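You operate a simulated robot arm through the tools that you are given. There is no shell and no other tool.

The job below is to be done with a simulated robot arm. You get a single attempt, and the scene is never put back.

## Task
Wet the left patch of the short moulding and lay leaf from the blue booklet on it.
Fine: brush with teal handle, open jar marked water; leaf by the flat brush with green handle, pressed with the white pad with yellow band; tools back, booklet shut, other patch untouched. Set down upright: brush with teal handle, flat brush with green handle.

The check looks at the end state, three seconds after you hand in, the way a careful person would. Anything else that was tipped, shoved, dropped, spilled or broken makes it a failure.

## Robot
A 7-joint arm with a two-finger parallel gripper, fixed in place. Base frame: the origin is at the foot of the arm, x ahead of it, y to its left, z up; the work surface is at about z = 860. Readings come in mm, rad, newtons and seconds.
With the tool pointing down near the work surface it reaches from about 380 to 800 mm from the base axis. Its first joint turns from -2.496 to 2.496 rad. Payload 3 kg.
The tool frame sits at the grasp point between the pads (the TCP): z along the fingers, y along the line on which they close. The tips reach 30 mm beyond it. The gripper opens to 110 mm. The fingers are 20 mm wide and 10 mm thick; the gripper's body (48 by 112 mm) begins 55 mm behind the TCP.
Orientation is that of the tool frame in the base frame, as a unit quaternion [w, x, y, z]. With the fingers straight down and closing along the base's y, the tool's x points along the base's -x, its y along +y and its z along -z.

## Interface
- The arm moves only by the tool apply_moves. Its argument "deltas" is a list that holds one entry, the list of rows, each a list of 7 numbers: the closure in counts, from 0 (fully open) to 255 (shut), then the shift along the base's x, y, z in mm, then the turn, a rotation vector about the base's x, y, z in rad. In form: [[[jaw, tx, ty, tz, wx, wy, wz], ...]]. A call has 1 to 20 rows; each row shifts and turns the commanded pose from where the row before left it. A row lasts 0.2 s, in which the tool goes at most 50 mm and 0.15 rad; a call with a longer step from one row to the next is refused whole, and so is a gripper value outside its range. A pose out of reach is approached as far as the arm can. The call stops where the force on the tool passes 90 N (or 10 N more than at its start, if that is more) or the arm is blocked; 0.2 s more then pass. Each finger travels about 153 mm/s and halts on what it meets, pressing with about 36 N; the grip force reading is that of the motor and also rises with nothing between the fingers. The clock runs only during rows and for 0.2 s after the last one: add rows that do not move to give the fingers time. It gives the time, the measured TCP pose, the force on the tool (base axes), the opening and the grip force at its end, in the units of the frame above (readings bear some noise), with the torque about the TCP (base axes, N m) and any sound that the robot's microphone picked up, and new pictures: "show" is both (left out), scene, wrist or none.
- Cameras (640 x 400 px; columns grow to the right, rows downward): "scene" is fixed at [221.2, -649.5, 1474.8]; the picture's right is [0.85, -0.53, 0.00], its down [-0.15, -0.24, -0.96] and it looks along [0.51, 0.82, -0.28] (base axes); focal length 317 px, centre (320, 200). "wrist" rides on the gripper at [72, 17, -103] in the tool frame; the picture's right is [-0.23, 0.97, 0.00], its down [-0.76, -0.18, -0.62] and it looks along [-0.61, -0.14, 0.78] (tool axes); focal length 222 px, centre (320, 200). There is no depth. A picture from a camera that has moved, and an enlarged one, comes with that camera's place and axes in the base frame and with its lens.
- lift_body(by): slides the trunk up (or, below 0, down) by that many mm; the arm rides with it, the base frame stays. It gives what a move gives, with no picture.
- enlarge(camera, box): a new picture of the part [left, top, right, bottom] of that camera's present view, enlarged. The clock stands still meanwhile.
- job_done(): hands the job in; it is judged then, once.

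Places have to be worked out from the pictures, the camera data and where the tool is seen. Open the gripper and draw the arm clear of the work before you hand the job in, unless the task says otherwise.

The tools are called as a command line: name --argument value ..., lists and objects as JSON in quotes. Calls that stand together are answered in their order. apply_moves: Moves the arm, as the interface text tells. Its arguments: {"type":"object","properties":{"deltas":{"type":"array","items":{"type":"array","items":{"type":"array","items":{"type":"number"}}}},"show":{"type":"string","enum":["both","scene","wrist","none"]}},"required":["deltas"]} The other tools are called the same way: lift_body (by) slides the trunk up or down; enlarge (camera, box) takes an enlarged picture of a part of a camera's view; job_done () hands the job in.

At the start:

```text
time_s: 0.0
tcp_pos: [399.7, 299.6, 1327.3]
tcp_rot: [0.0, 0.0, 1.0, 0.0]
ft_force: [-0.1, 0.2, 0.3]
moment: [0.01, -0.01, 0.0]
grip_width: 110.1
grasp_force: 0.0
trunk travel left (down, up): [-400.0, 90.0]
```

scene: 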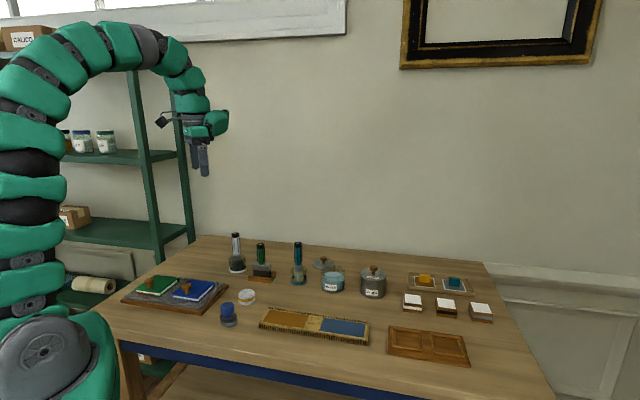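
wrist: 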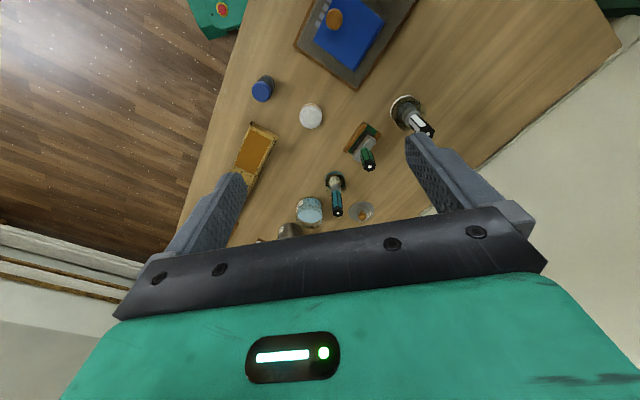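

I'll start by looking closely at the objects on the table through both cameras before moving anything.

enlarge --camera "scene" --box '[100, 220, 300, 345]'

enlarge --camera "scene" --box '[200, 220, 400, 345]'

enlarge --camera "scene" --box '[340, 250, 520, 370]'

enlarge --camera "wrist" --box '[220, 0, 460, 240]'

```text
3.20 times, centred on (200, 282) of scene
camera zoom: at [221.2, -649.5, 1474.8], right [0.85, -0.53, 0.0], down [-0.15, -0.24, -0.96], along [0.51, 0.82, -0.28], focal length 1013 px, centre (704, -64)
```

zoom: 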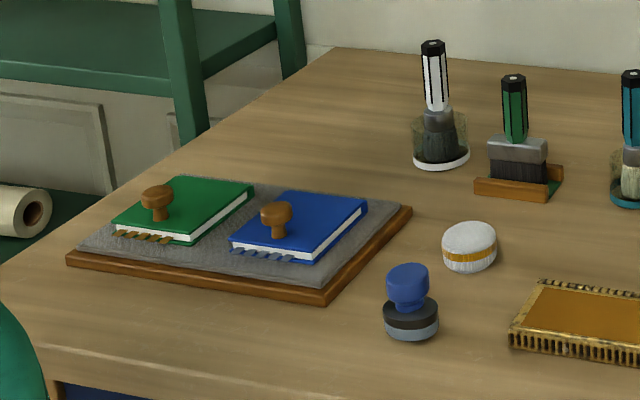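

```text
3.20 times, centred on (300, 282) of scene
camera zoom: at [221.2, -649.5, 1474.8], right [0.85, -0.53, 0.0], down [-0.15, -0.24, -0.96], along [0.51, 0.82, -0.28], focal length 1013 px, centre (384, -64)
```

zoom: 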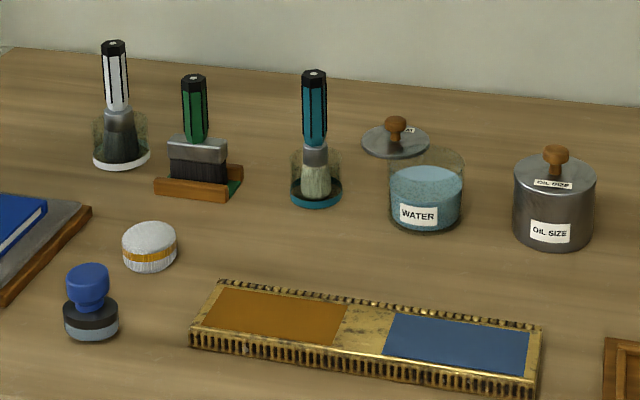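

```text
3.33 times, centred on (430, 310) of scene
camera zoom: at [221.2, -649.5, 1474.8], right [0.85, -0.53, 0.0], down [-0.15, -0.24, -0.96], along [0.51, 0.82, -0.28], focal length 1056 px, centre (-47, -167)
```

zoom: 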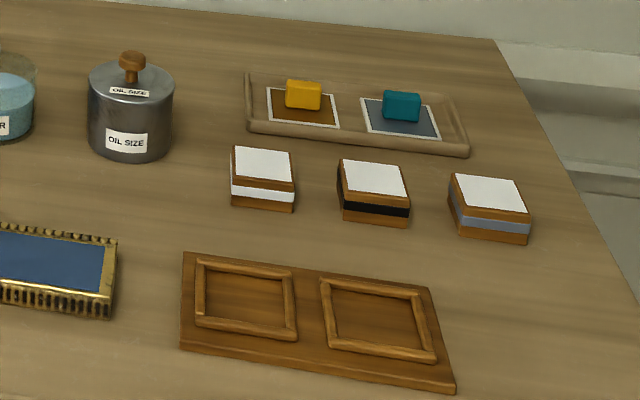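

```text
1.67 times, centred on (340, 120) of wrist
camera zoom: at [327.1, 317.0, 1428.8], right [0.23, 0.97, 0.0], down [0.76, -0.18, 0.62], along [0.61, -0.14, -0.78], focal length 370 px, centre (287, 333)
```

zoom: 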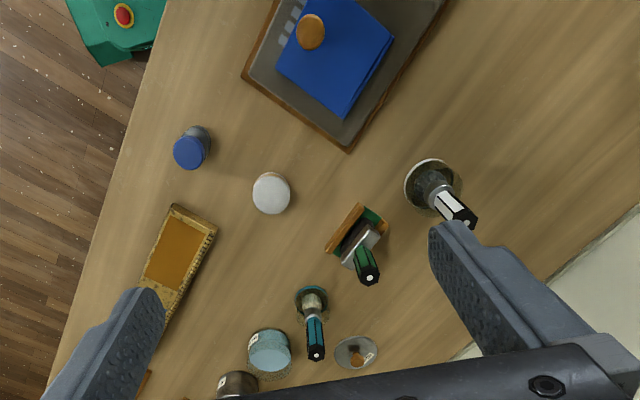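

The objects are now identified: the gold moulding with an orange (left) and a blue (right) patch, the teal brush, the water jar, the green flat brush, the white pad with yellow band and the blue booklet. I'll turn the tool and move it to look at the booklets from closer.

apply_moves --deltas '[[[0, -3, -10, -15, 0, 0, 0.143], [0, -3, -10, -15, 0, 0, 0.143], [0, -3, -10, -15, 0, 0, 0.143], [0, -3, -10, -15, 0, 0, 0.143], [0, -3, -10, -15, 0, 0, 0.143], [0, -3, -10, -15, 0, 0, 0.143], [0, -3, -10, -15, 0, 0, 0.143], [0, -3, -10, -15, 0, 0, 0.143], [0, -3, -10, -15, 0, 0, 0.143], [0, -3, -10, -15, 0, 0, 0.143], [0, -3, -10, -15, 0, 0, 0.141], [0, 0, 0, 0, 0, 0, 0]]]' --show "both"

```text
time_s: 2.6
tcp_pos: [364.6, 188.5, 1161.1]
tcp_rot: [0.0, 0.708, -0.706, -0.001]
ft_force: [0.3, -1.4, 0.5]
moment: [0.02, 0.03, -0.01]
grip_width: 110.0
grasp_force: 0.1
trunk travel left (down, up): [-400.0, 90.0]
camera wrist: at [347.7, 116.2, 1264.3], right [-0.97, 0.23, 0.0], down [0.18, 0.76, 0.62], along [0.14, 0.61, -0.78], focal length 222 px, centre (320, 200)
```

scene: 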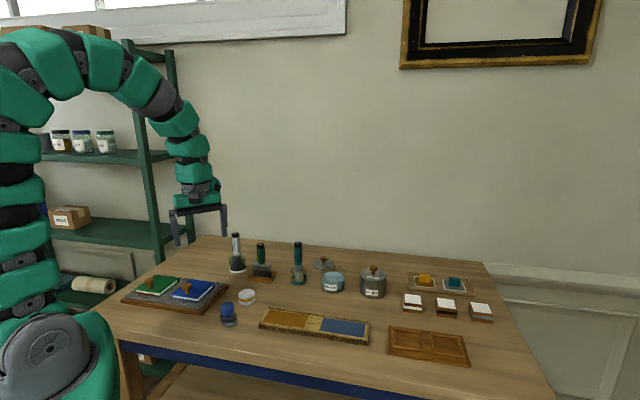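
wrist: 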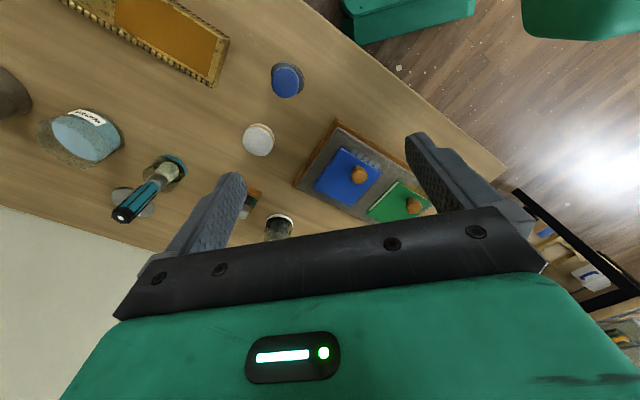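

The wrist camera now sees the booklets, pad, moulding and jar; I'll enlarge the parts that matter.

enlarge --camera "wrist" --box '[280, 100, 460, 225]'

enlarge --camera "wrist" --box '[0, 0, 300, 240]'

```text
3.20 times, centred on (370, 162) of wrist
camera zoom: at [347.7, 116.2, 1264.3], right [-0.97, 0.23, 0.0], down [0.18, 0.76, 0.62], along [0.14, 0.61, -0.78], focal length 711 px, centre (160, 320)
```

zoom: 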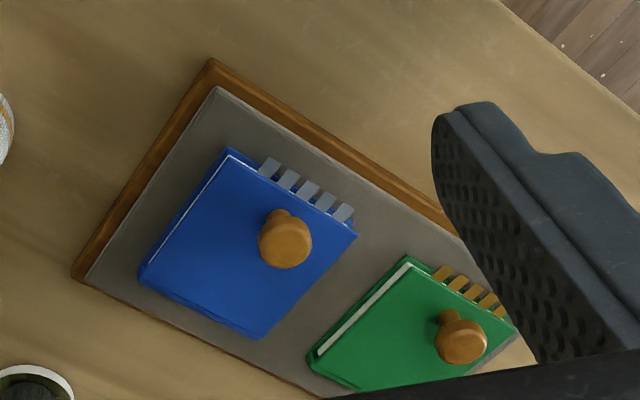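

```text
1.67 times, centred on (150, 120) of wrist
camera zoom: at [347.7, 116.2, 1264.3], right [-0.97, 0.23, 0.0], down [0.18, 0.76, 0.62], along [0.14, 0.61, -0.78], focal length 370 px, centre (603, 333)
```

zoom: 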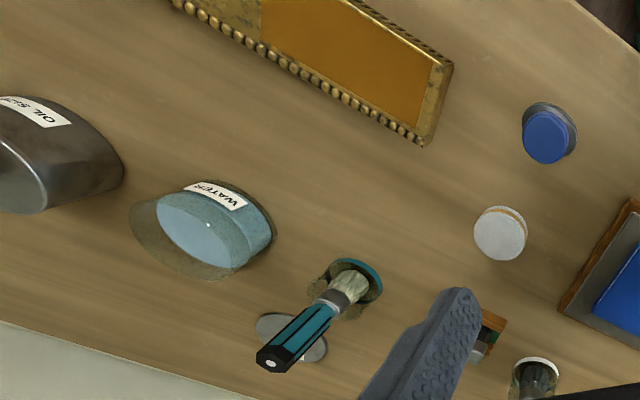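

The blue booklet has its knob near the edge with the tabs (towards the robot), the spine is on the far edge. Next I turn the tool back and look at the moulding and jars from closer.

apply_moves --deltas '[[[0, 9.5, -9.5, -6, 0, 0, -0.143], [0, 9.5, -9.5, -6, 0, 0, -0.143], [0, 9.5, -9.5, -6, 0, 0, -0.143], [0, 9.5, -9.5, -6, 0, 0, -0.143], [0, 9.5, -9.5, -6, 0, 0, -0.143], [0, 9.5, -9.5, -6, 0, 0, -0.143], [0, 9.5, -9.5, -6, 0, 0, -0.143], [0, 9.5, -9.5, -6, 0, 0, -0.143], [0, 9.5, -9.5, -6, 0, 0, -0.143], [0, 9.5, -9.5, -6, 0, 0, -0.143], [0, 9.5, -9.5, -6, 0, 0, -0.141], [0, 0, 0, 0, 0, 0, 0]]]' --show "both"

```text
time_s: 5.2
tcp_pos: [470.8, 85.8, 1094.5]
tcp_rot: [0.0, 0.001, 1.0, 0.0]
ft_force: [-0.1, -0.8, -0.2]
moment: [-0.01, 0.04, -0.03]
grip_width: 110.1
grasp_force: 0.1
trunk travel left (down, up): [-400.0, 90.0]
camera wrist: at [398.3, 102.3, 1197.7], right [0.23, 0.97, 0.0], down [0.76, -0.18, 0.62], along [0.61, -0.14, -0.78], focal length 222 px, centre (320, 200)
```

scene: 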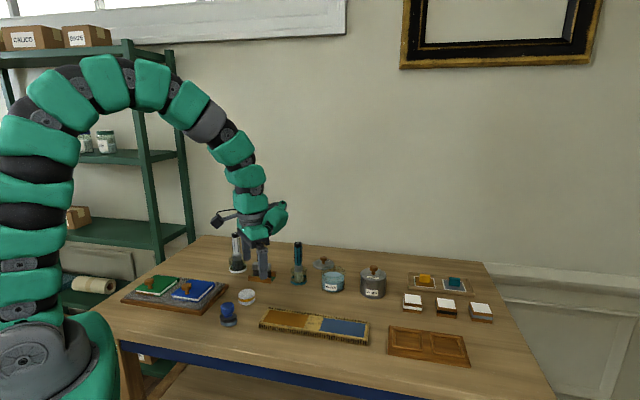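
wrist: 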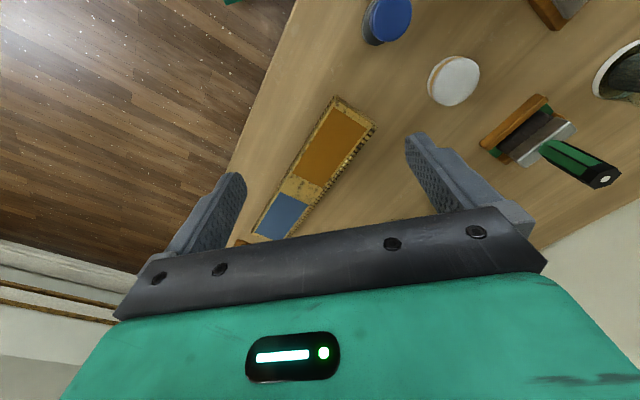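

The moulding, pad and flat brush lie in view; I enlarge them to measure positions.

enlarge --camera "wrist" --box '[230, 85, 420, 245]'

enlarge --camera "wrist" --box '[400, 0, 640, 200]'

```text
2.50 times, centred on (325, 165) of wrist
camera zoom: at [398.3, 102.3, 1197.7], right [0.23, 0.97, 0.0], down [0.76, -0.18, 0.62], along [0.61, -0.14, -0.78], focal length 555 px, centre (308, 288)
```

zoom: 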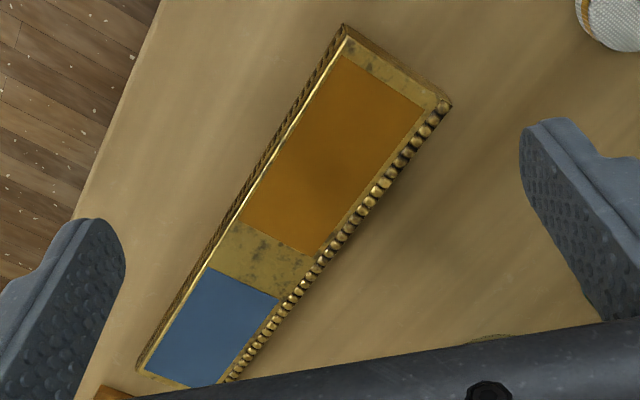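

```text
2.00 times, centred on (520, 100) of wrist
camera zoom: at [398.3, 102.3, 1197.7], right [0.23, 0.97, 0.0], down [0.76, -0.18, 0.62], along [0.61, -0.14, -0.78], focal length 444 px, centre (-80, 400)
```

zoom: 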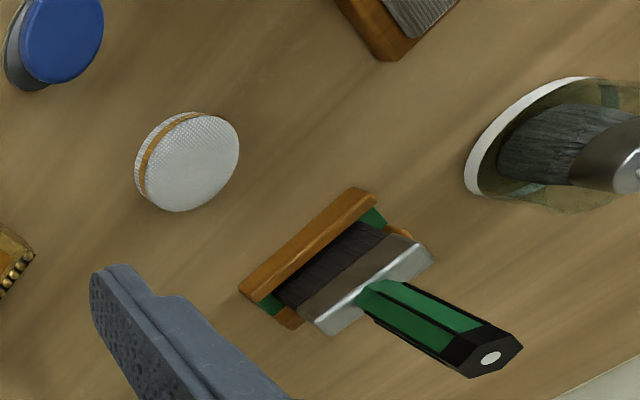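

Patch, pad and flat brush positions are measured: everything is laid out at about 45°. Now I move to look at the teal brush and water jar from closer.

apply_moves --deltas '[[[0, 18, 29, 8, 0, 0, 0], [0, 18, 29, 8, 0, 0, 0], [0, 18, 29, 8, 0, 0, 0], [0, 18, 29, 6, 0, 0, 0], [0, 17, 28, 5, 0, 0, 0], [0, 0, 0, 0, 0, 0, 0]]]' --show "both"

```text
time_s: 6.6
tcp_pos: [558.1, 230.6, 1129.2]
tcp_rot: [0.0, 0.0, 1.0, 0.001]
ft_force: [-0.6, -0.1, 0.2]
moment: [0.02, 0.02, 0.0]
grip_width: 110.0
grasp_force: 0.0
trunk travel left (down, up): [-400.0, 90.0]
camera wrist: at [486.2, 248.1, 1233.1], right [0.23, 0.97, 0.0], down [0.76, -0.18, 0.62], along [0.61, -0.14, -0.78], focal length 222 px, centre (320, 200)
```

scene: 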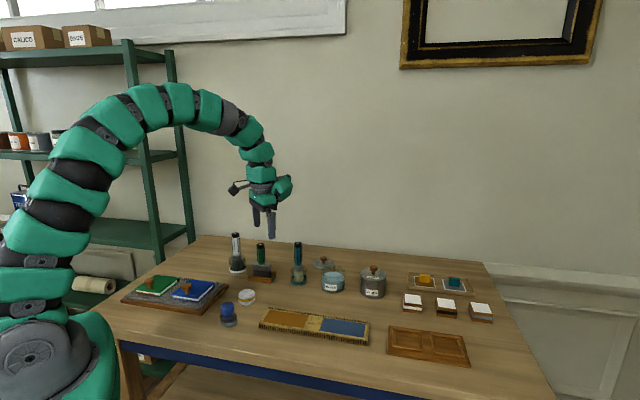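
wrist: 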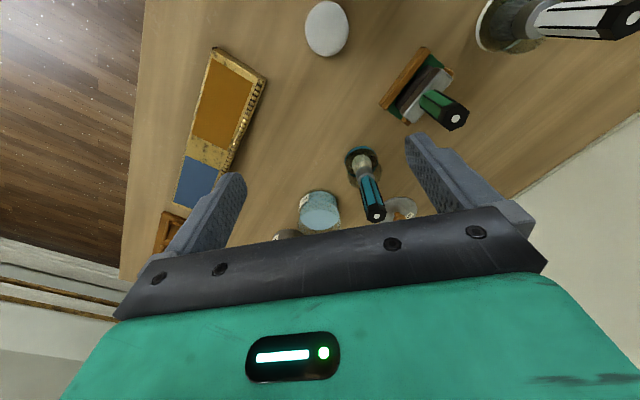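

enlarge --camera "wrist" --box '[280, 120, 440, 240]'

enlarge --camera "wrist" --box '[360, 30, 520, 140]'

enlarge --camera "scene" --box '[280, 230, 400, 310]'

```text
3.33 times, centred on (360, 180) of wrist
camera zoom: at [486.2, 248.1, 1233.1], right [0.23, 0.97, 0.0], down [0.76, -0.18, 0.62], along [0.61, -0.14, -0.78], focal length 740 px, centre (187, 267)
```

zoom: 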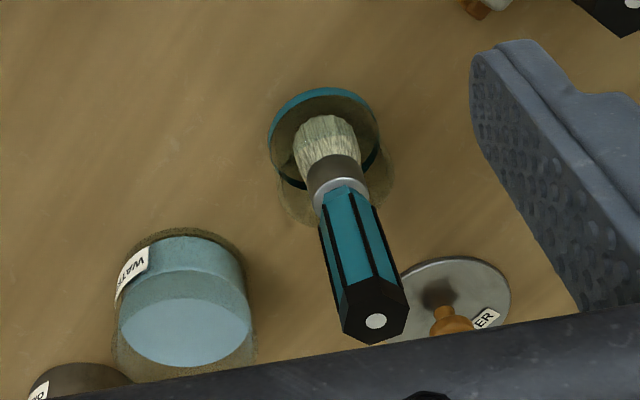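

```text
3.64 times, centred on (440, 85) of wrist
camera zoom: at [486.2, 248.1, 1233.1], right [0.23, 0.97, 0.0], down [0.76, -0.18, 0.62], along [0.61, -0.14, -0.78], focal length 808 px, centre (-116, 618)
```

zoom: 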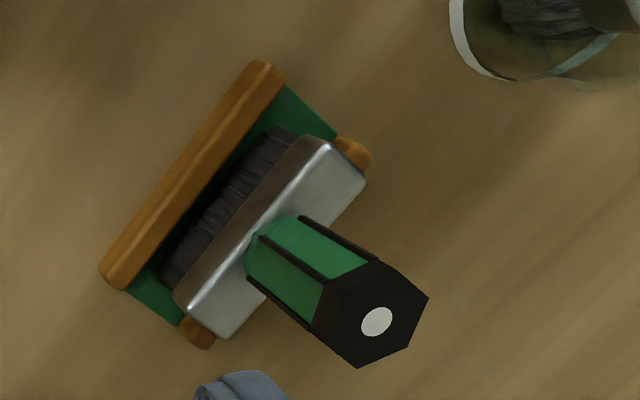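

```text
5.00 times, centred on (340, 270) of scene
camera zoom: at [221.2, -649.5, 1474.8], right [0.85, -0.53, 0.0], down [-0.15, -0.24, -0.96], along [0.51, 0.82, -0.28], focal length 1583 px, centre (220, -150)
```

zoom: 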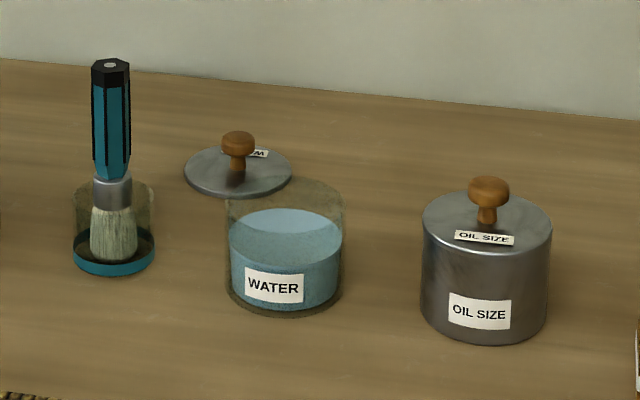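

Teal brush stands vertically at about (705.5, 276) with its top at z≈1011; jar centre is about (790, 173), rim z≈929, water z≈898; flat brush at about (596, 367). Now I go to view the blue booklet from closer to locate its knob and hinge precisely.

apply_moves --deltas '[[[0, -17, 0, -5, 0, 0, 0.143], [0, -17, 0, -5, 0, 0, 0.143], [0, -17, 0, -5, 0, 0, 0.143], [0, -17, 0, -5, 0, 0, 0.143], [0, -17, 0, -5, 0, 0, 0.143], [0, -17, 0, -5, 0, 0, 0.143], [0, -17, 0, -5, 0, 0, 0.143], [0, -17, 0, -5, 0, 0, 0.143], [0, -17, 0, -5, 0, 0, 0.143], [0, -17, 0, -5, 0, 0, 0.143], [0, -17, 0, -5, 0, 0, 0.141], [0, 0, 0, 0, 0, 0, 0]]]' --show "wrist"

```text
time_s: 9.2
tcp_pos: [371.9, 230.0, 1076.1]
tcp_rot: [0.001, -0.707, 0.707, 0.0]
ft_force: [0.2, -0.5, -0.6]
moment: [-0.02, -0.03, -0.02]
grip_width: 110.1
grasp_force: 0.0
trunk travel left (down, up): [-400.0, 90.0]
camera wrist: at [355.9, 157.9, 1179.3], right [-0.97, 0.23, 0.0], down [0.18, 0.76, 0.62], along [0.14, 0.61, -0.78], focal length 222 px, centre (320, 200)
```

wrist: 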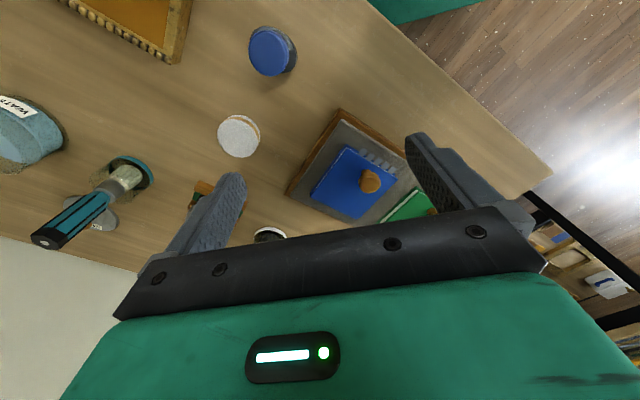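

enlarge --camera "wrist" --box '[270, 100, 430, 220]'

enlarge --camera "scene" --box '[115, 265, 235, 335]'

enlarge --camera "wrist" --box '[200, 0, 320, 180]'

```text
3.33 times, centred on (350, 160) of wrist
camera zoom: at [355.9, 157.9, 1179.3], right [-0.97, 0.23, 0.0], down [0.18, 0.76, 0.62], along [0.14, 0.61, -0.78], focal length 740 px, centre (220, 333)
```

zoom: 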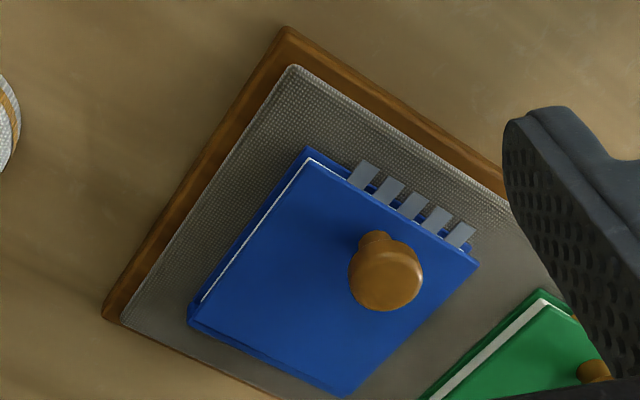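

```text
5.33 times, centred on (175, 300) of scene
camera zoom: at [221.2, -649.5, 1474.8], right [0.85, -0.53, 0.0], down [-0.15, -0.24, -0.96], along [0.51, 0.82, -0.28], focal length 1689 px, centre (1093, -333)
```

zoom: 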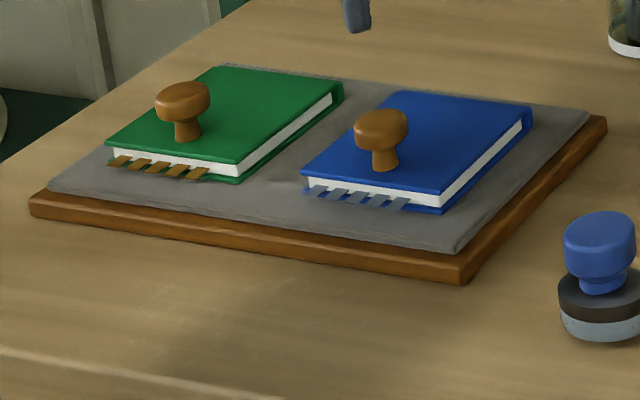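

```text
2.22 times, centred on (260, 90) of wrist
camera zoom: at [355.9, 157.9, 1179.3], right [-0.97, 0.23, 0.0], down [0.18, 0.76, 0.62], along [0.14, 0.61, -0.78], focal length 494 px, centre (453, 444)
```

zoom: 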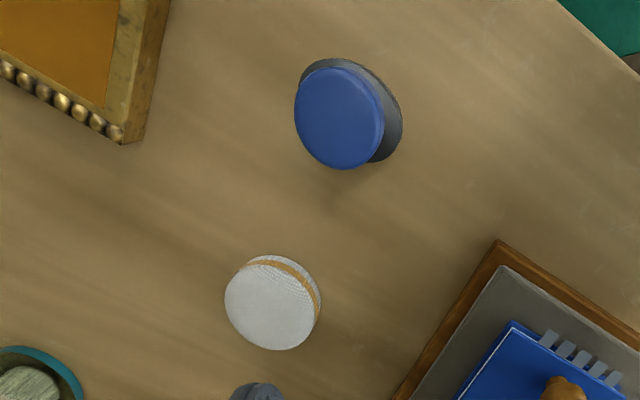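

Knob head is at about (329, 343, z≈919) on the cover (top z≈895), hinge line roughly 86 mm further along (0.707, 0.707). I turn the tool to 45° and hover above the knob with the jaw partly closed.

apply_moves --deltas '[[[60, -7, 19, -10, 0, 0, -0.131], [116, -7, 19, -10, 0, 0, -0.131], [116, -7, 19, -10, 0, 0, -0.131], [116, -7, 19, -10, 0, 0, -0.131], [116, -7, 19, -10, 0, 0, -0.131], [116, -7.9, 18, -16, 0, 0, -0.131], [116, 0, 0, 0, 0, 0, 0], [116, 0, 0, 0, 0, 0, 0]]]' --show "both"

```text
time_s: 11.0
tcp_pos: [328.6, 339.8, 1010.8]
tcp_rot: [0.0, -0.382, 0.924, -0.001]
ft_force: [0.3, 0.1, -0.9]
moment: [0.01, -0.01, 0.0]
grip_width: 60.0
grasp_force: 0.1
trunk travel left (down, up): [-400.0, 90.0]
camera wrist: at [266.1, 301.2, 1114.3], right [-0.53, 0.85, 0.0], down [0.67, 0.41, 0.62], along [0.53, 0.33, -0.78], focal length 222 px, centre (320, 200)
```

scene: 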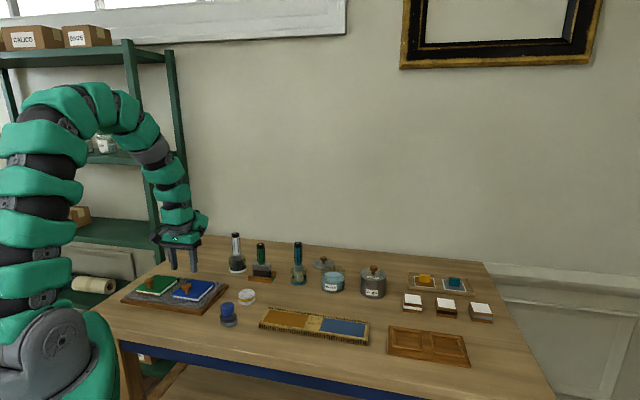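
wrist: 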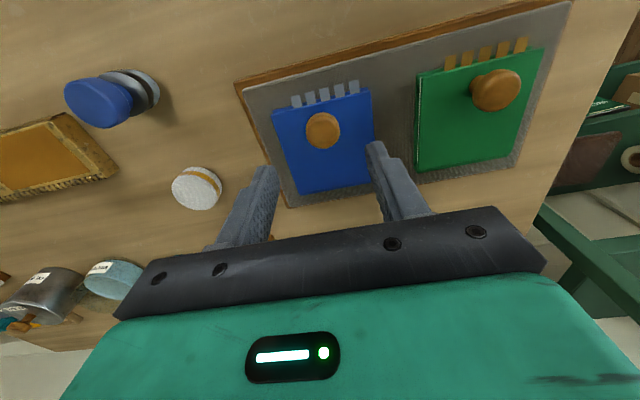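

The knob is seen at about (330, 343.7); I descend along the vertical to bring the fingertips around it, stopping a little above the cover.

apply_moves --deltas '[[[116, 1.4, 3.7, -20, 0, 0, 0], [116, 0, 0, -20, 0, 0, 0], [116, 0, 0, -15, 0, 0, 0], [116, 0, 0, -15, 0, 0, 0], [116, 0, 0, 0, 0, 0, 0]]]' --show "both"

enlarge --camera "scene" --box '[140, 230, 240, 310]'

enlarge --camera "wrist" --box '[220, 60, 440, 240]'

```text
time_s: 12.2
tcp_pos: [330.2, 344.1, 941.5]
tcp_rot: [0.0, -0.381, 0.924, 0.0]
ft_force: [-0.5, 0.2, -0.3]
moment: [-0.01, -0.02, -0.03]
grip_width: 60.1
grasp_force: 0.1
trunk travel left (down, up): [-400.0, 90.0]
camera wrist: at [267.0, 305.4, 1044.1], right [-0.53, 0.85, 0.0], down [0.66, 0.41, 0.62], along [0.53, 0.33, -0.78], focal length 222 px, centre (320, 200)
```

scene: 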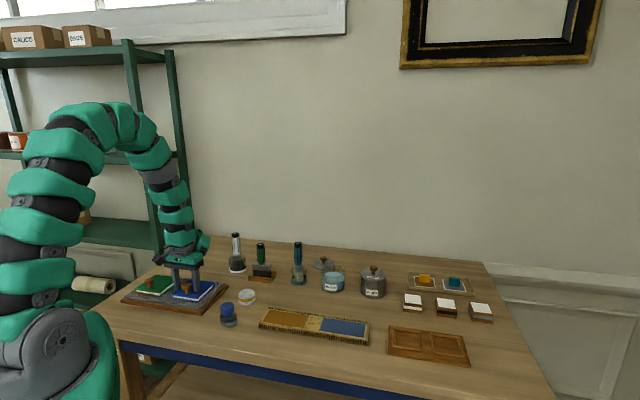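
wrist: 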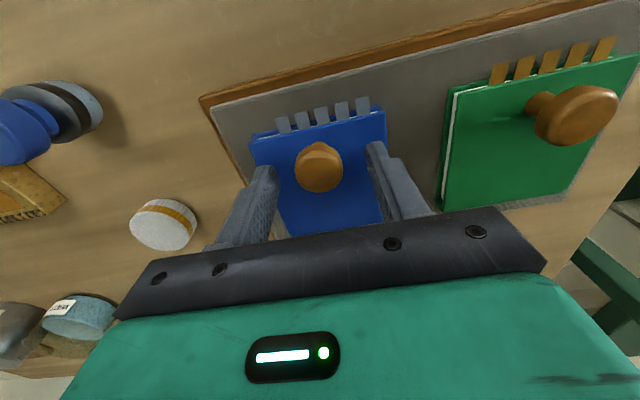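

```text
5.00 times, centred on (190, 270) of scene
camera zoom: at [221.2, -649.5, 1474.8], right [0.85, -0.53, 0.0], down [-0.15, -0.24, -0.96], along [0.51, 0.82, -0.28], focal length 1583 px, centre (970, -150)
```

zoom: 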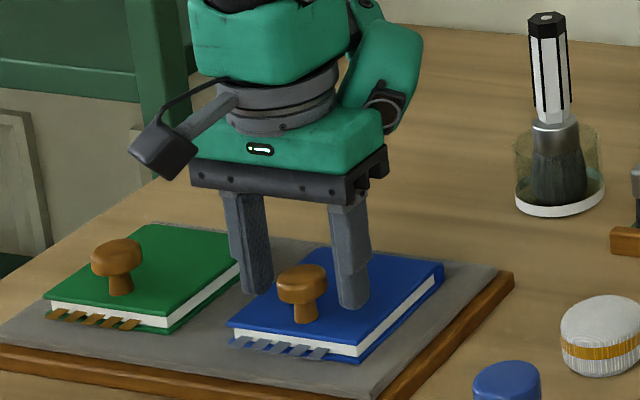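

```text
2.22 times, centred on (330, 150) of wrist
camera zoom: at [267.0, 305.4, 1044.1], right [-0.53, 0.85, 0.0], down [0.66, 0.41, 0.62], along [0.53, 0.33, -0.78], focal length 494 px, centre (298, 311)
```

zoom: 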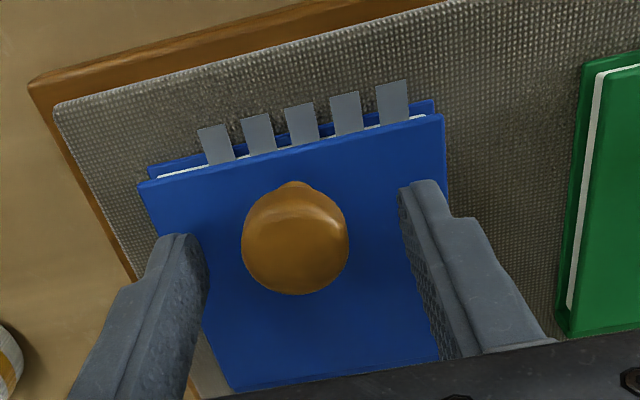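

The knob sits centred between the fingers. I lower 8 mm and close on the knob head.

apply_moves --deltas '[[[116, 0, 0, -8, 0, 0, 0], [116, 0, 0, 0, 0, 0, 0], [160, 0, 0, 0, 0, 0, 0], [200, 0, 0, 0, 0, 0, 0], [200, 0, 0, 0, 0, 0, 0]]]' --show "wrist"

```text
time_s: 13.4
tcp_pos: [329.8, 344.0, 932.9]
tcp_rot: [0.0, -0.382, 0.924, 0.0]
ft_force: [-7.1, 5.8, -3.4]
moment: [0.04, 0.27, -0.08]
grip_width: 28.7
grasp_force: 44.8
trunk travel left (down, up): [-400.0, 90.0]
camera wrist: at [267.8, 306.1, 1036.6], right [-0.53, 0.85, 0.0], down [0.66, 0.41, 0.62], along [0.53, 0.33, -0.78], focal length 222 px, centre (320, 200)
```

wrist: 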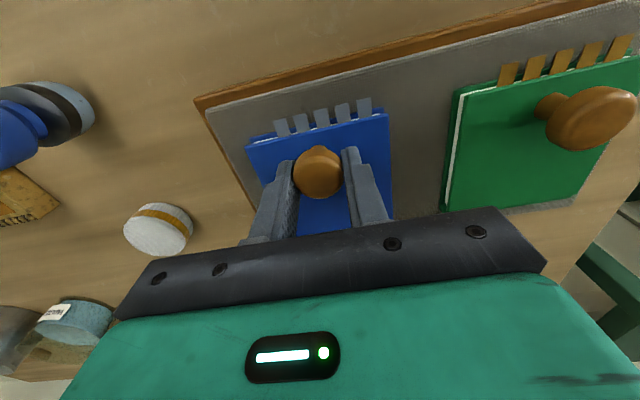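

The knob is gripped (28.7 mm). I start lifting the cover along an arc about the far spine edge, a small first step to check the hinge assumption through the forces.

apply_moves --deltas '[[[200, 1.7, 1.7, 4.2, -0.0354, 0.0354, 0], [200, 1.7, 1.7, 4.2, -0.0354, 0.0354, 0], [200, 0, 0, 0, 0, 0, 0]]]' --show "both"

enlarge --camera "scene" --box '[140, 230, 240, 310]'

```text
time_s: 14.2
tcp_pos: [333.6, 347.5, 941.0]
tcp_rot: [-0.047, -0.382, 0.923, -0.02]
ft_force: [-19.1, -0.7, -5.6]
moment: [-0.57, 0.74, 0.0]
grip_width: 29.1
grasp_force: 45.2
trunk travel left (down, up): [-400.0, 90.0]
camera wrist: at [278.3, 316.7, 1051.0], right [-0.53, 0.85, -0.02], down [0.71, 0.45, 0.54], along [0.47, 0.27, -0.84], focal length 222 px, centre (320, 200)
```

scene: 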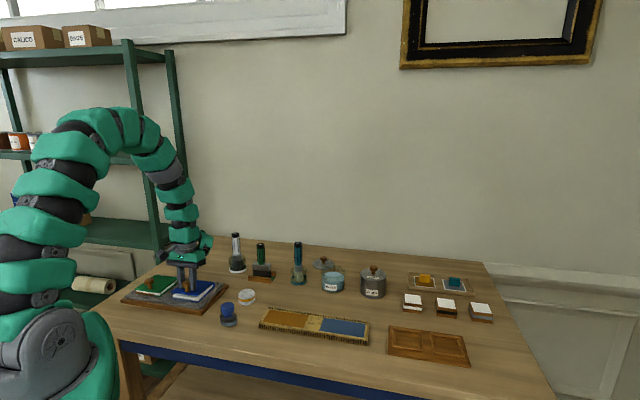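
wrist: 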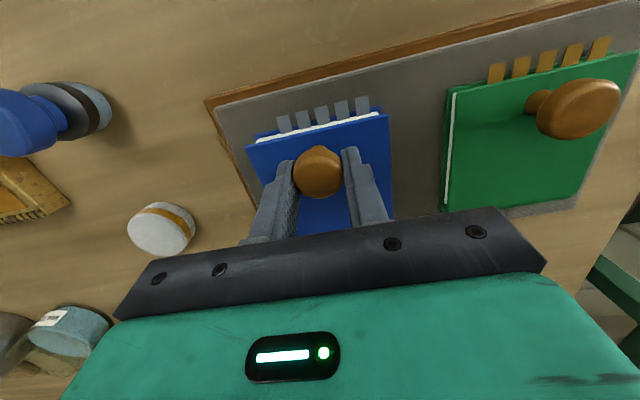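

```text
5.00 times, centred on (190, 270) of scene
camera zoom: at [221.2, -649.5, 1474.8], right [0.85, -0.53, 0.0], down [-0.15, -0.24, -0.96], along [0.51, 0.82, -0.28], focal length 1583 px, centre (970, -150)
```

zoom: 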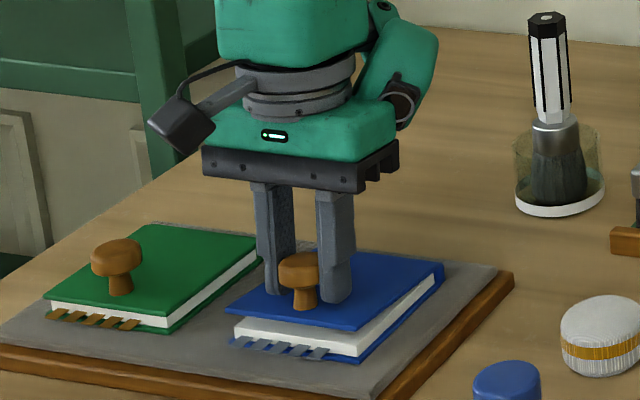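

The cover rises about the far spine edge as assumed. I correct a small sideways bias and continue the arc, watching the forces.

apply_moves --deltas '[[[200, -1.2, 0.2, 0, 0, 0, 0], [200, 1.84, 1.84, 4.0, -0.0354, 0.0354, 0], [200, 1.84, 1.84, 3.9, -0.0354, 0.0354, 0], [200, 2.1, 2.1, 3.7, -0.0354, 0.0354, 0], [200, 2.1, 2.1, 3.6, -0.0354, 0.0354, 0], [200, 2.35, 2.35, 3.4, -0.0354, 0.0354, 0], [200, 2.35, 2.35, 3.3, -0.0354, 0.0354, 0], [200, 0, 0, 0, 0, 0, 0]]]' --show "both"

```text
time_s: 16.0
tcp_pos: [346.4, 360.0, 961.8]
tcp_rot: [-0.184, -0.374, 0.906, -0.076]
ft_force: [2.2, -13.6, 6.2]
moment: [-0.19, -0.03, 0.11]
grip_width: 29.2
grasp_force: 44.9
trunk travel left (down, up): [-400.0, 90.0]
camera wrist: at [315.5, 353.8, 1084.7], right [-0.54, 0.84, -0.09], down [0.79, 0.54, 0.28], along [0.28, 0.08, -0.96], focal length 222 px, centre (320, 200)
```

scene: 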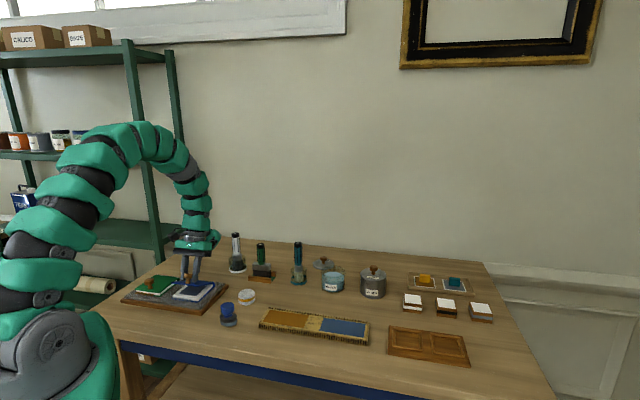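
wrist: 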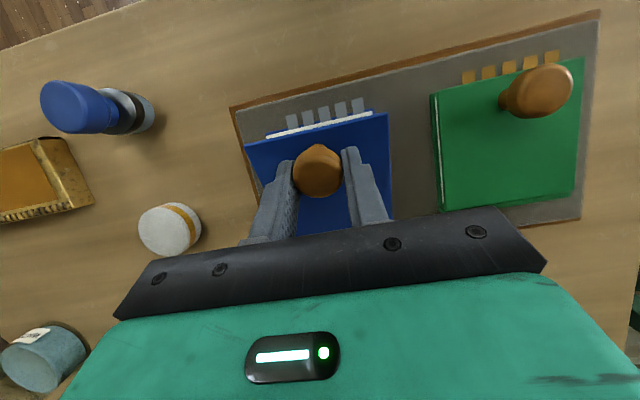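

Forces stay small. I continue the arc from 0.4 to 0.8 rad.

apply_moves --deltas '[[[200, 0.3, -0.3, 0, 0, 0, 0], [200, 5.16, 5.16, 6.0, -0.0707, 0.0707, 0], [200, 5.59, 5.59, 5.2, -0.0707, 0.0707, 0], [200, 5.94, 5.94, 4.4, -0.0707, 0.0707, 0], [200, 6.22, 6.22, 3.6, -0.0707, 0.0707, 0], [200, 0, 0, 0, 0, 0, 0]]]' --show "both"

enlarge --camera "scene" --box '[120, 210, 260, 320]'

```text
time_s: 17.4
tcp_pos: [371.2, 385.0, 980.5]
tcp_rot: [-0.361, -0.352, 0.851, -0.149]
ft_force: [-0.2, -0.3, -3.3]
moment: [0.07, 0.22, -0.1]
grip_width: 29.0
grasp_force: 45.1
trunk travel left (down, up): [-400.0, 90.0]
camera wrist: at [375.2, 413.3, 1104.8], right [-0.58, 0.8, -0.16], down [0.82, 0.56, -0.11], along [0.0, -0.2, -0.98], focal length 222 px, centre (320, 200)
```

scene: 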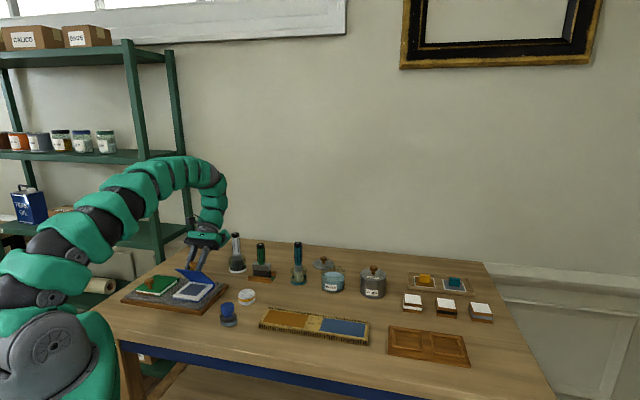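
wrist: 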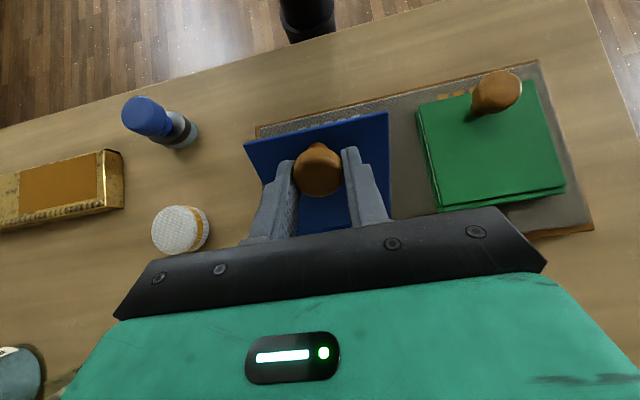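

```text
3.64 times, centred on (190, 265) of scene
camera zoom: at [221.2, -649.5, 1474.8], right [0.85, -0.53, 0.0], down [-0.15, -0.24, -0.96], along [0.51, 0.82, -0.28], focal length 1151 px, centre (793, -36)
```

zoom: 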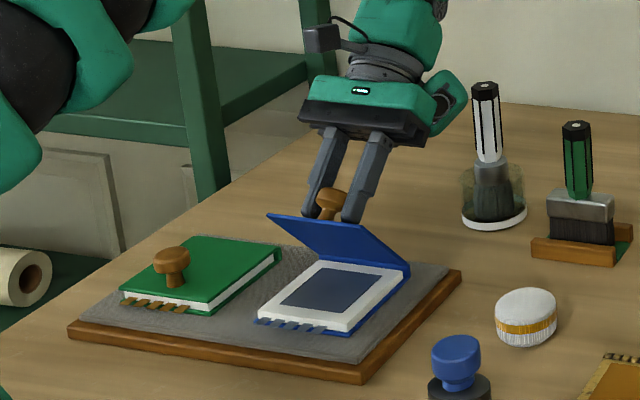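

Forces are near zero and the leaf is visible in the middle of the page. To stay clear of the white brush behind, I hold the tool tilt and let the knob pivot in the grip while following the arc.

apply_moves --deltas '[[[200, 5.94, 5.94, 3.4, 0, 0, 0], [200, 6.22, 6.22, 2.6, 0, 0, 0], [200, 6.3, 6.3, 1.7, 0, 0, 0], [200, 0, 0, 0, 0, 0, 0]]]' --show "both"

enlarge --camera "scene" --box '[120, 210, 260, 320]'

```text
time_s: 18.4
tcp_pos: [372.4, 388.3, 982.2]
tcp_rot: [-0.36, -0.352, 0.851, -0.15]
ft_force: [-10.3, -9.1, -5.6]
moment: [-0.87, 0.84, 0.02]
grip_width: 28.8
grasp_force: 44.7
out of reach, approached as far as the arm can: row 1, 2, 3
trunk travel left (down, up): [-400.0, 90.0]
camera wrist: at [378.3, 416.6, 1106.8], right [-0.58, 0.8, -0.16], down [0.82, 0.56, -0.11], along [0.0, -0.2, -0.98], focal length 222 px, centre (320, 200)
```

scene: 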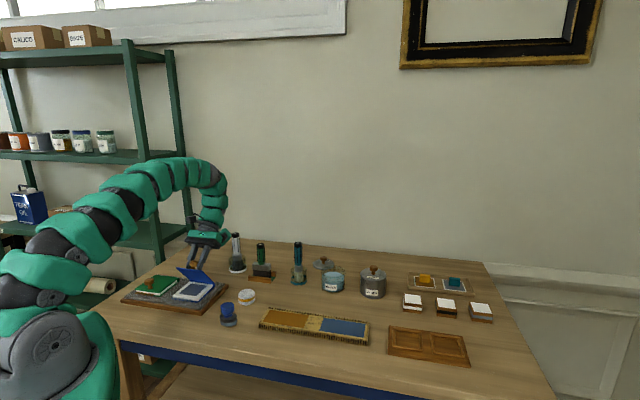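
wrist: 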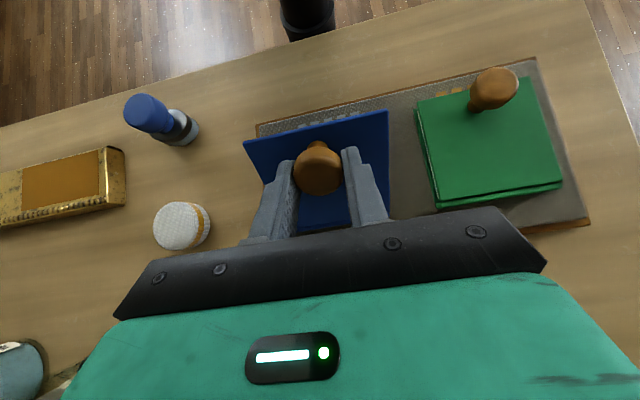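

```text
3.64 times, centred on (190, 265) of scene
camera zoom: at [221.2, -649.5, 1474.8], right [0.85, -0.53, 0.0], down [-0.15, -0.24, -0.96], along [0.51, 0.82, -0.28], focal length 1151 px, centre (793, -36)
```

zoom: 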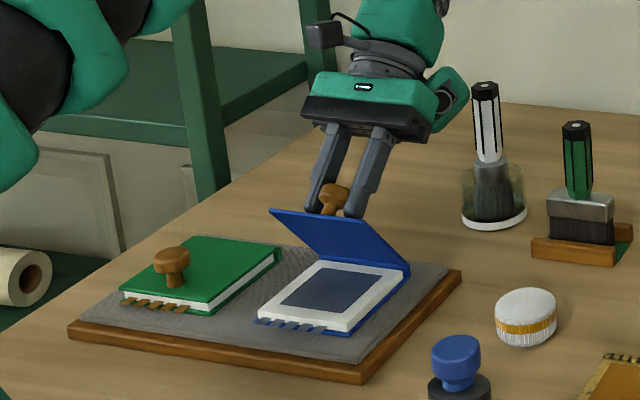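

The arm can't follow with this tilt (out of reach), so I first undo the unreachable command and check where it sits, before continuing with less tilt.

apply_moves --deltas '[[[200, -18.46, -18.46, -7.7, 0, 0, 0], [200, 0, 0, 0, 0, 0, 0]]]' --show "none"

```text
time_s: 19.0
tcp_pos: [353.1, 367.6, 975.9]
tcp_rot: [-0.361, -0.352, 0.85, -0.15]
ft_force: [-4.1, 3.7, -2.4]
moment: [0.02, 0.19, -0.05]
grip_width: 29.1
grasp_force: 45.5
trunk travel left (down, up): [-400.0, 90.0]
```

The command follows the measured pose, and the knob pivots freely in the grip. I continue the arc, now reducing the tilt as I go so the arm stays in reach.

apply_moves --deltas '[[[200, 5.75, 5.75, 0.6, 0.0177, -0.0177, 0], [200, 5.75, 5.75, 0.6, 0.0177, -0.0177, 0], [200, 5.66, 5.66, 4.2, 0.0354, -0.0354, 0], [200, 5.94, 5.94, 3.4, 0.0354, -0.0354, 0], [200, 6.0, 6.0, 2.4, 0.0354, -0.0354, 0], [200, 0, 0, 0, 0, 0, 0]]]' --show "scene"

enlarge --camera "scene" --box '[120, 210, 260, 320]'

```text
time_s: 20.4
tcp_pos: [386.0, 398.9, 984.4]
tcp_rot: [-0.272, -0.365, 0.883, -0.113]
ft_force: [-6.0, 7.8, -4.6]
moment: [0.13, -0.15, -0.17]
grip_width: 28.4
grasp_force: 4.8
trunk travel left (down, up): [-400.0, 90.0]
```

scene: 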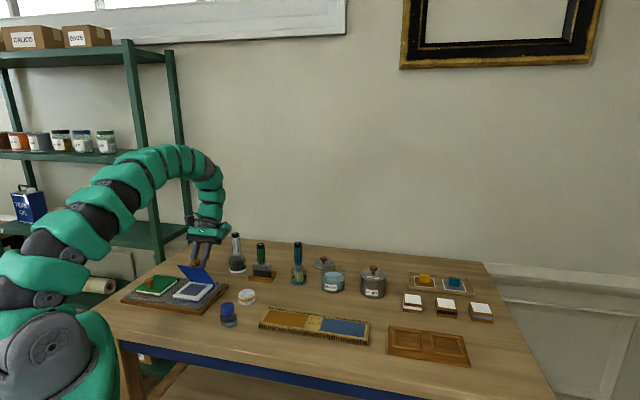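

```text
3.64 times, centred on (190, 265) of scene
camera zoom: at [221.2, -649.5, 1474.8], right [0.85, -0.53, 0.0], down [-0.15, -0.24, -0.96], along [0.51, 0.82, -0.28], focal length 1151 px, centre (793, -36)
```

zoom: 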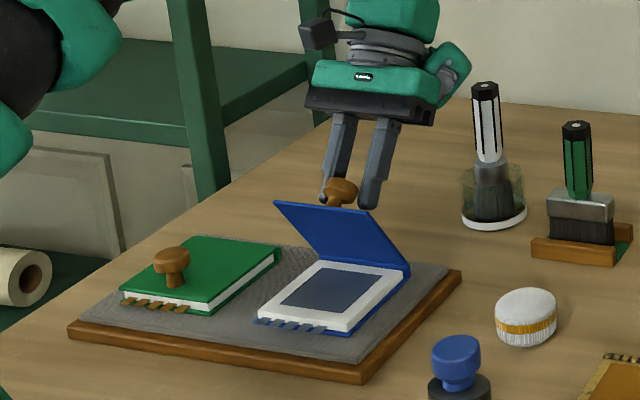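

The grip force reading dropped, so I check how the knob sits between the fingers before going on.

apply_moves --deltas '[[[220, 0, 0, 0, 0, 0, 0]]]' --show "wrist"

enlarge --camera "wrist" --box '[220, 90, 420, 240]'

```text
time_s: 20.8
tcp_pos: [386.3, 400.2, 985.2]
tcp_rot: [-0.273, -0.365, 0.883, -0.114]
ft_force: [-5.2, 14.7, -16.8]
moment: [0.69, -0.32, -0.29]
grip_width: 24.8
grasp_force: 44.5
trunk travel left (down, up): [-400.0, 90.0]
camera wrist: at [373.3, 411.5, 1110.2], right [-0.56, 0.82, -0.13], down [0.82, 0.57, 0.08], along [0.14, -0.06, -0.99], focal length 222 px, centre (320, 200)
```

wrist: 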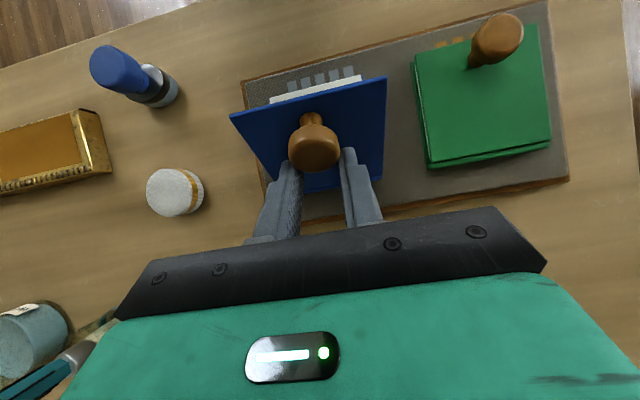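

```text
2.67 times, centred on (320, 165) of wrist
camera zoom: at [373.3, 411.5, 1110.2], right [-0.56, 0.82, -0.13], down [0.82, 0.57, 0.08], along [0.14, -0.06, -0.99], focal length 592 px, centre (320, 293)
```

zoom: 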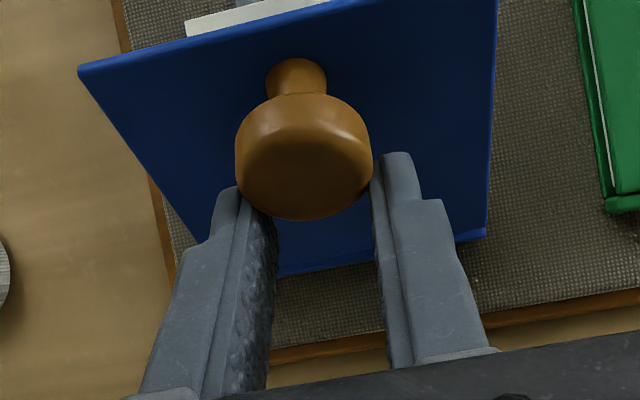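

The knob has slipped toward the camera side of the fingers. Since the hinge holds the cover on its arc, I move the fingers outward along the cover's radius (mostly up), which slides the knob back between the pads.

apply_moves --deltas '[[[210, -0.5, -0.5, 3.9, 0, 0, 0], [210, -0.5, -0.5, 3.9, 0, 0, 0], [210, 0, 0, 0, 0, 0, 0]]]' --show "both"

enlarge --camera "wrist" --box '[220, 90, 420, 240]'

enlarge --camera "scene" --box '[120, 210, 260, 320]'

```text
time_s: 21.6
tcp_pos: [385.6, 399.8, 990.7]
tcp_rot: [-0.273, -0.365, 0.883, -0.114]
ft_force: [6.5, 28.4, -61.4]
moment: [1.75, -1.58, -0.39]
grip_width: 24.2
grasp_force: 45.4
trunk travel left (down, up): [-400.0, 90.0]
camera wrist: at [373.5, 411.6, 1116.7], right [-0.56, 0.82, -0.13], down [0.82, 0.57, 0.08], along [0.14, -0.06, -0.99], focal length 222 px, centre (320, 200)
```

scene: 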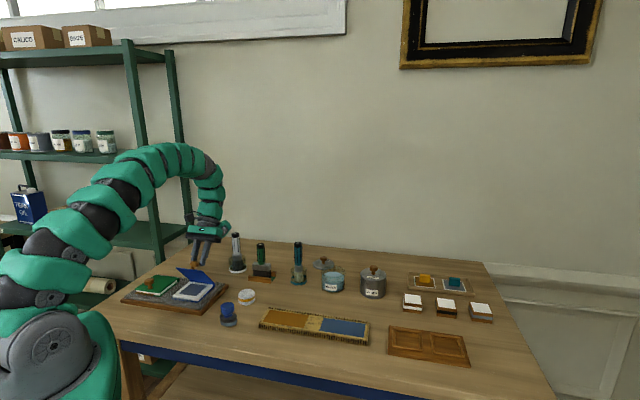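
wrist: 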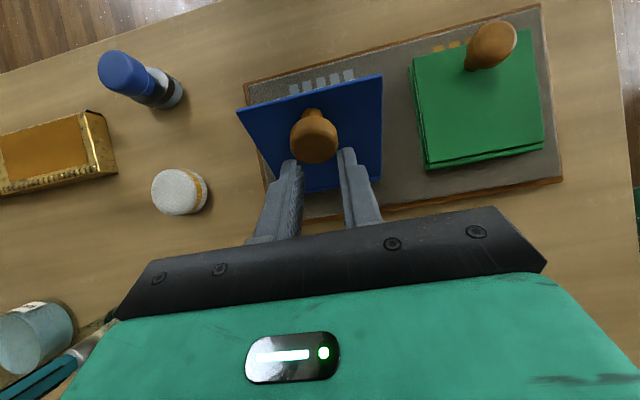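

```text
2.67 times, centred on (320, 165) of wrist
camera zoom: at [373.5, 411.6, 1116.7], right [-0.56, 0.82, -0.13], down [0.82, 0.57, 0.08], along [0.14, -0.06, -0.99], focal length 592 px, centre (320, 293)
```

zoom: 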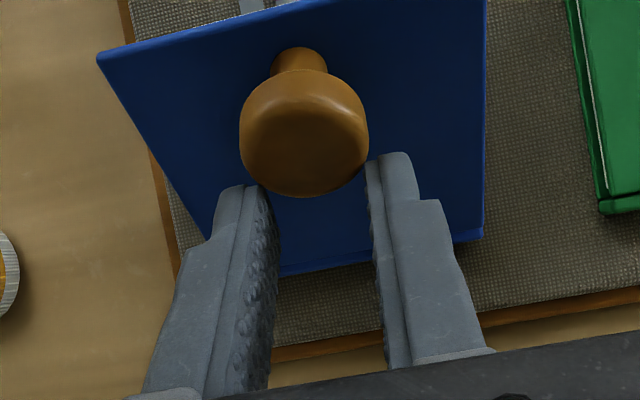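

```text
3.64 times, centred on (190, 265) of scene
camera zoom: at [221.2, -649.5, 1474.8], right [0.85, -0.53, 0.0], down [-0.15, -0.24, -0.96], along [0.51, 0.82, -0.28], focal length 1151 px, centre (793, -36)
```

zoom: 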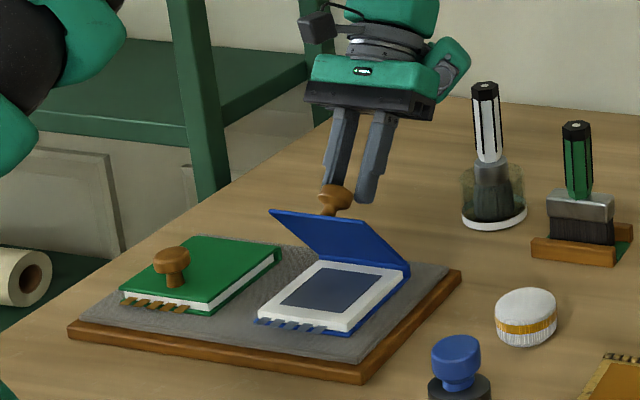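

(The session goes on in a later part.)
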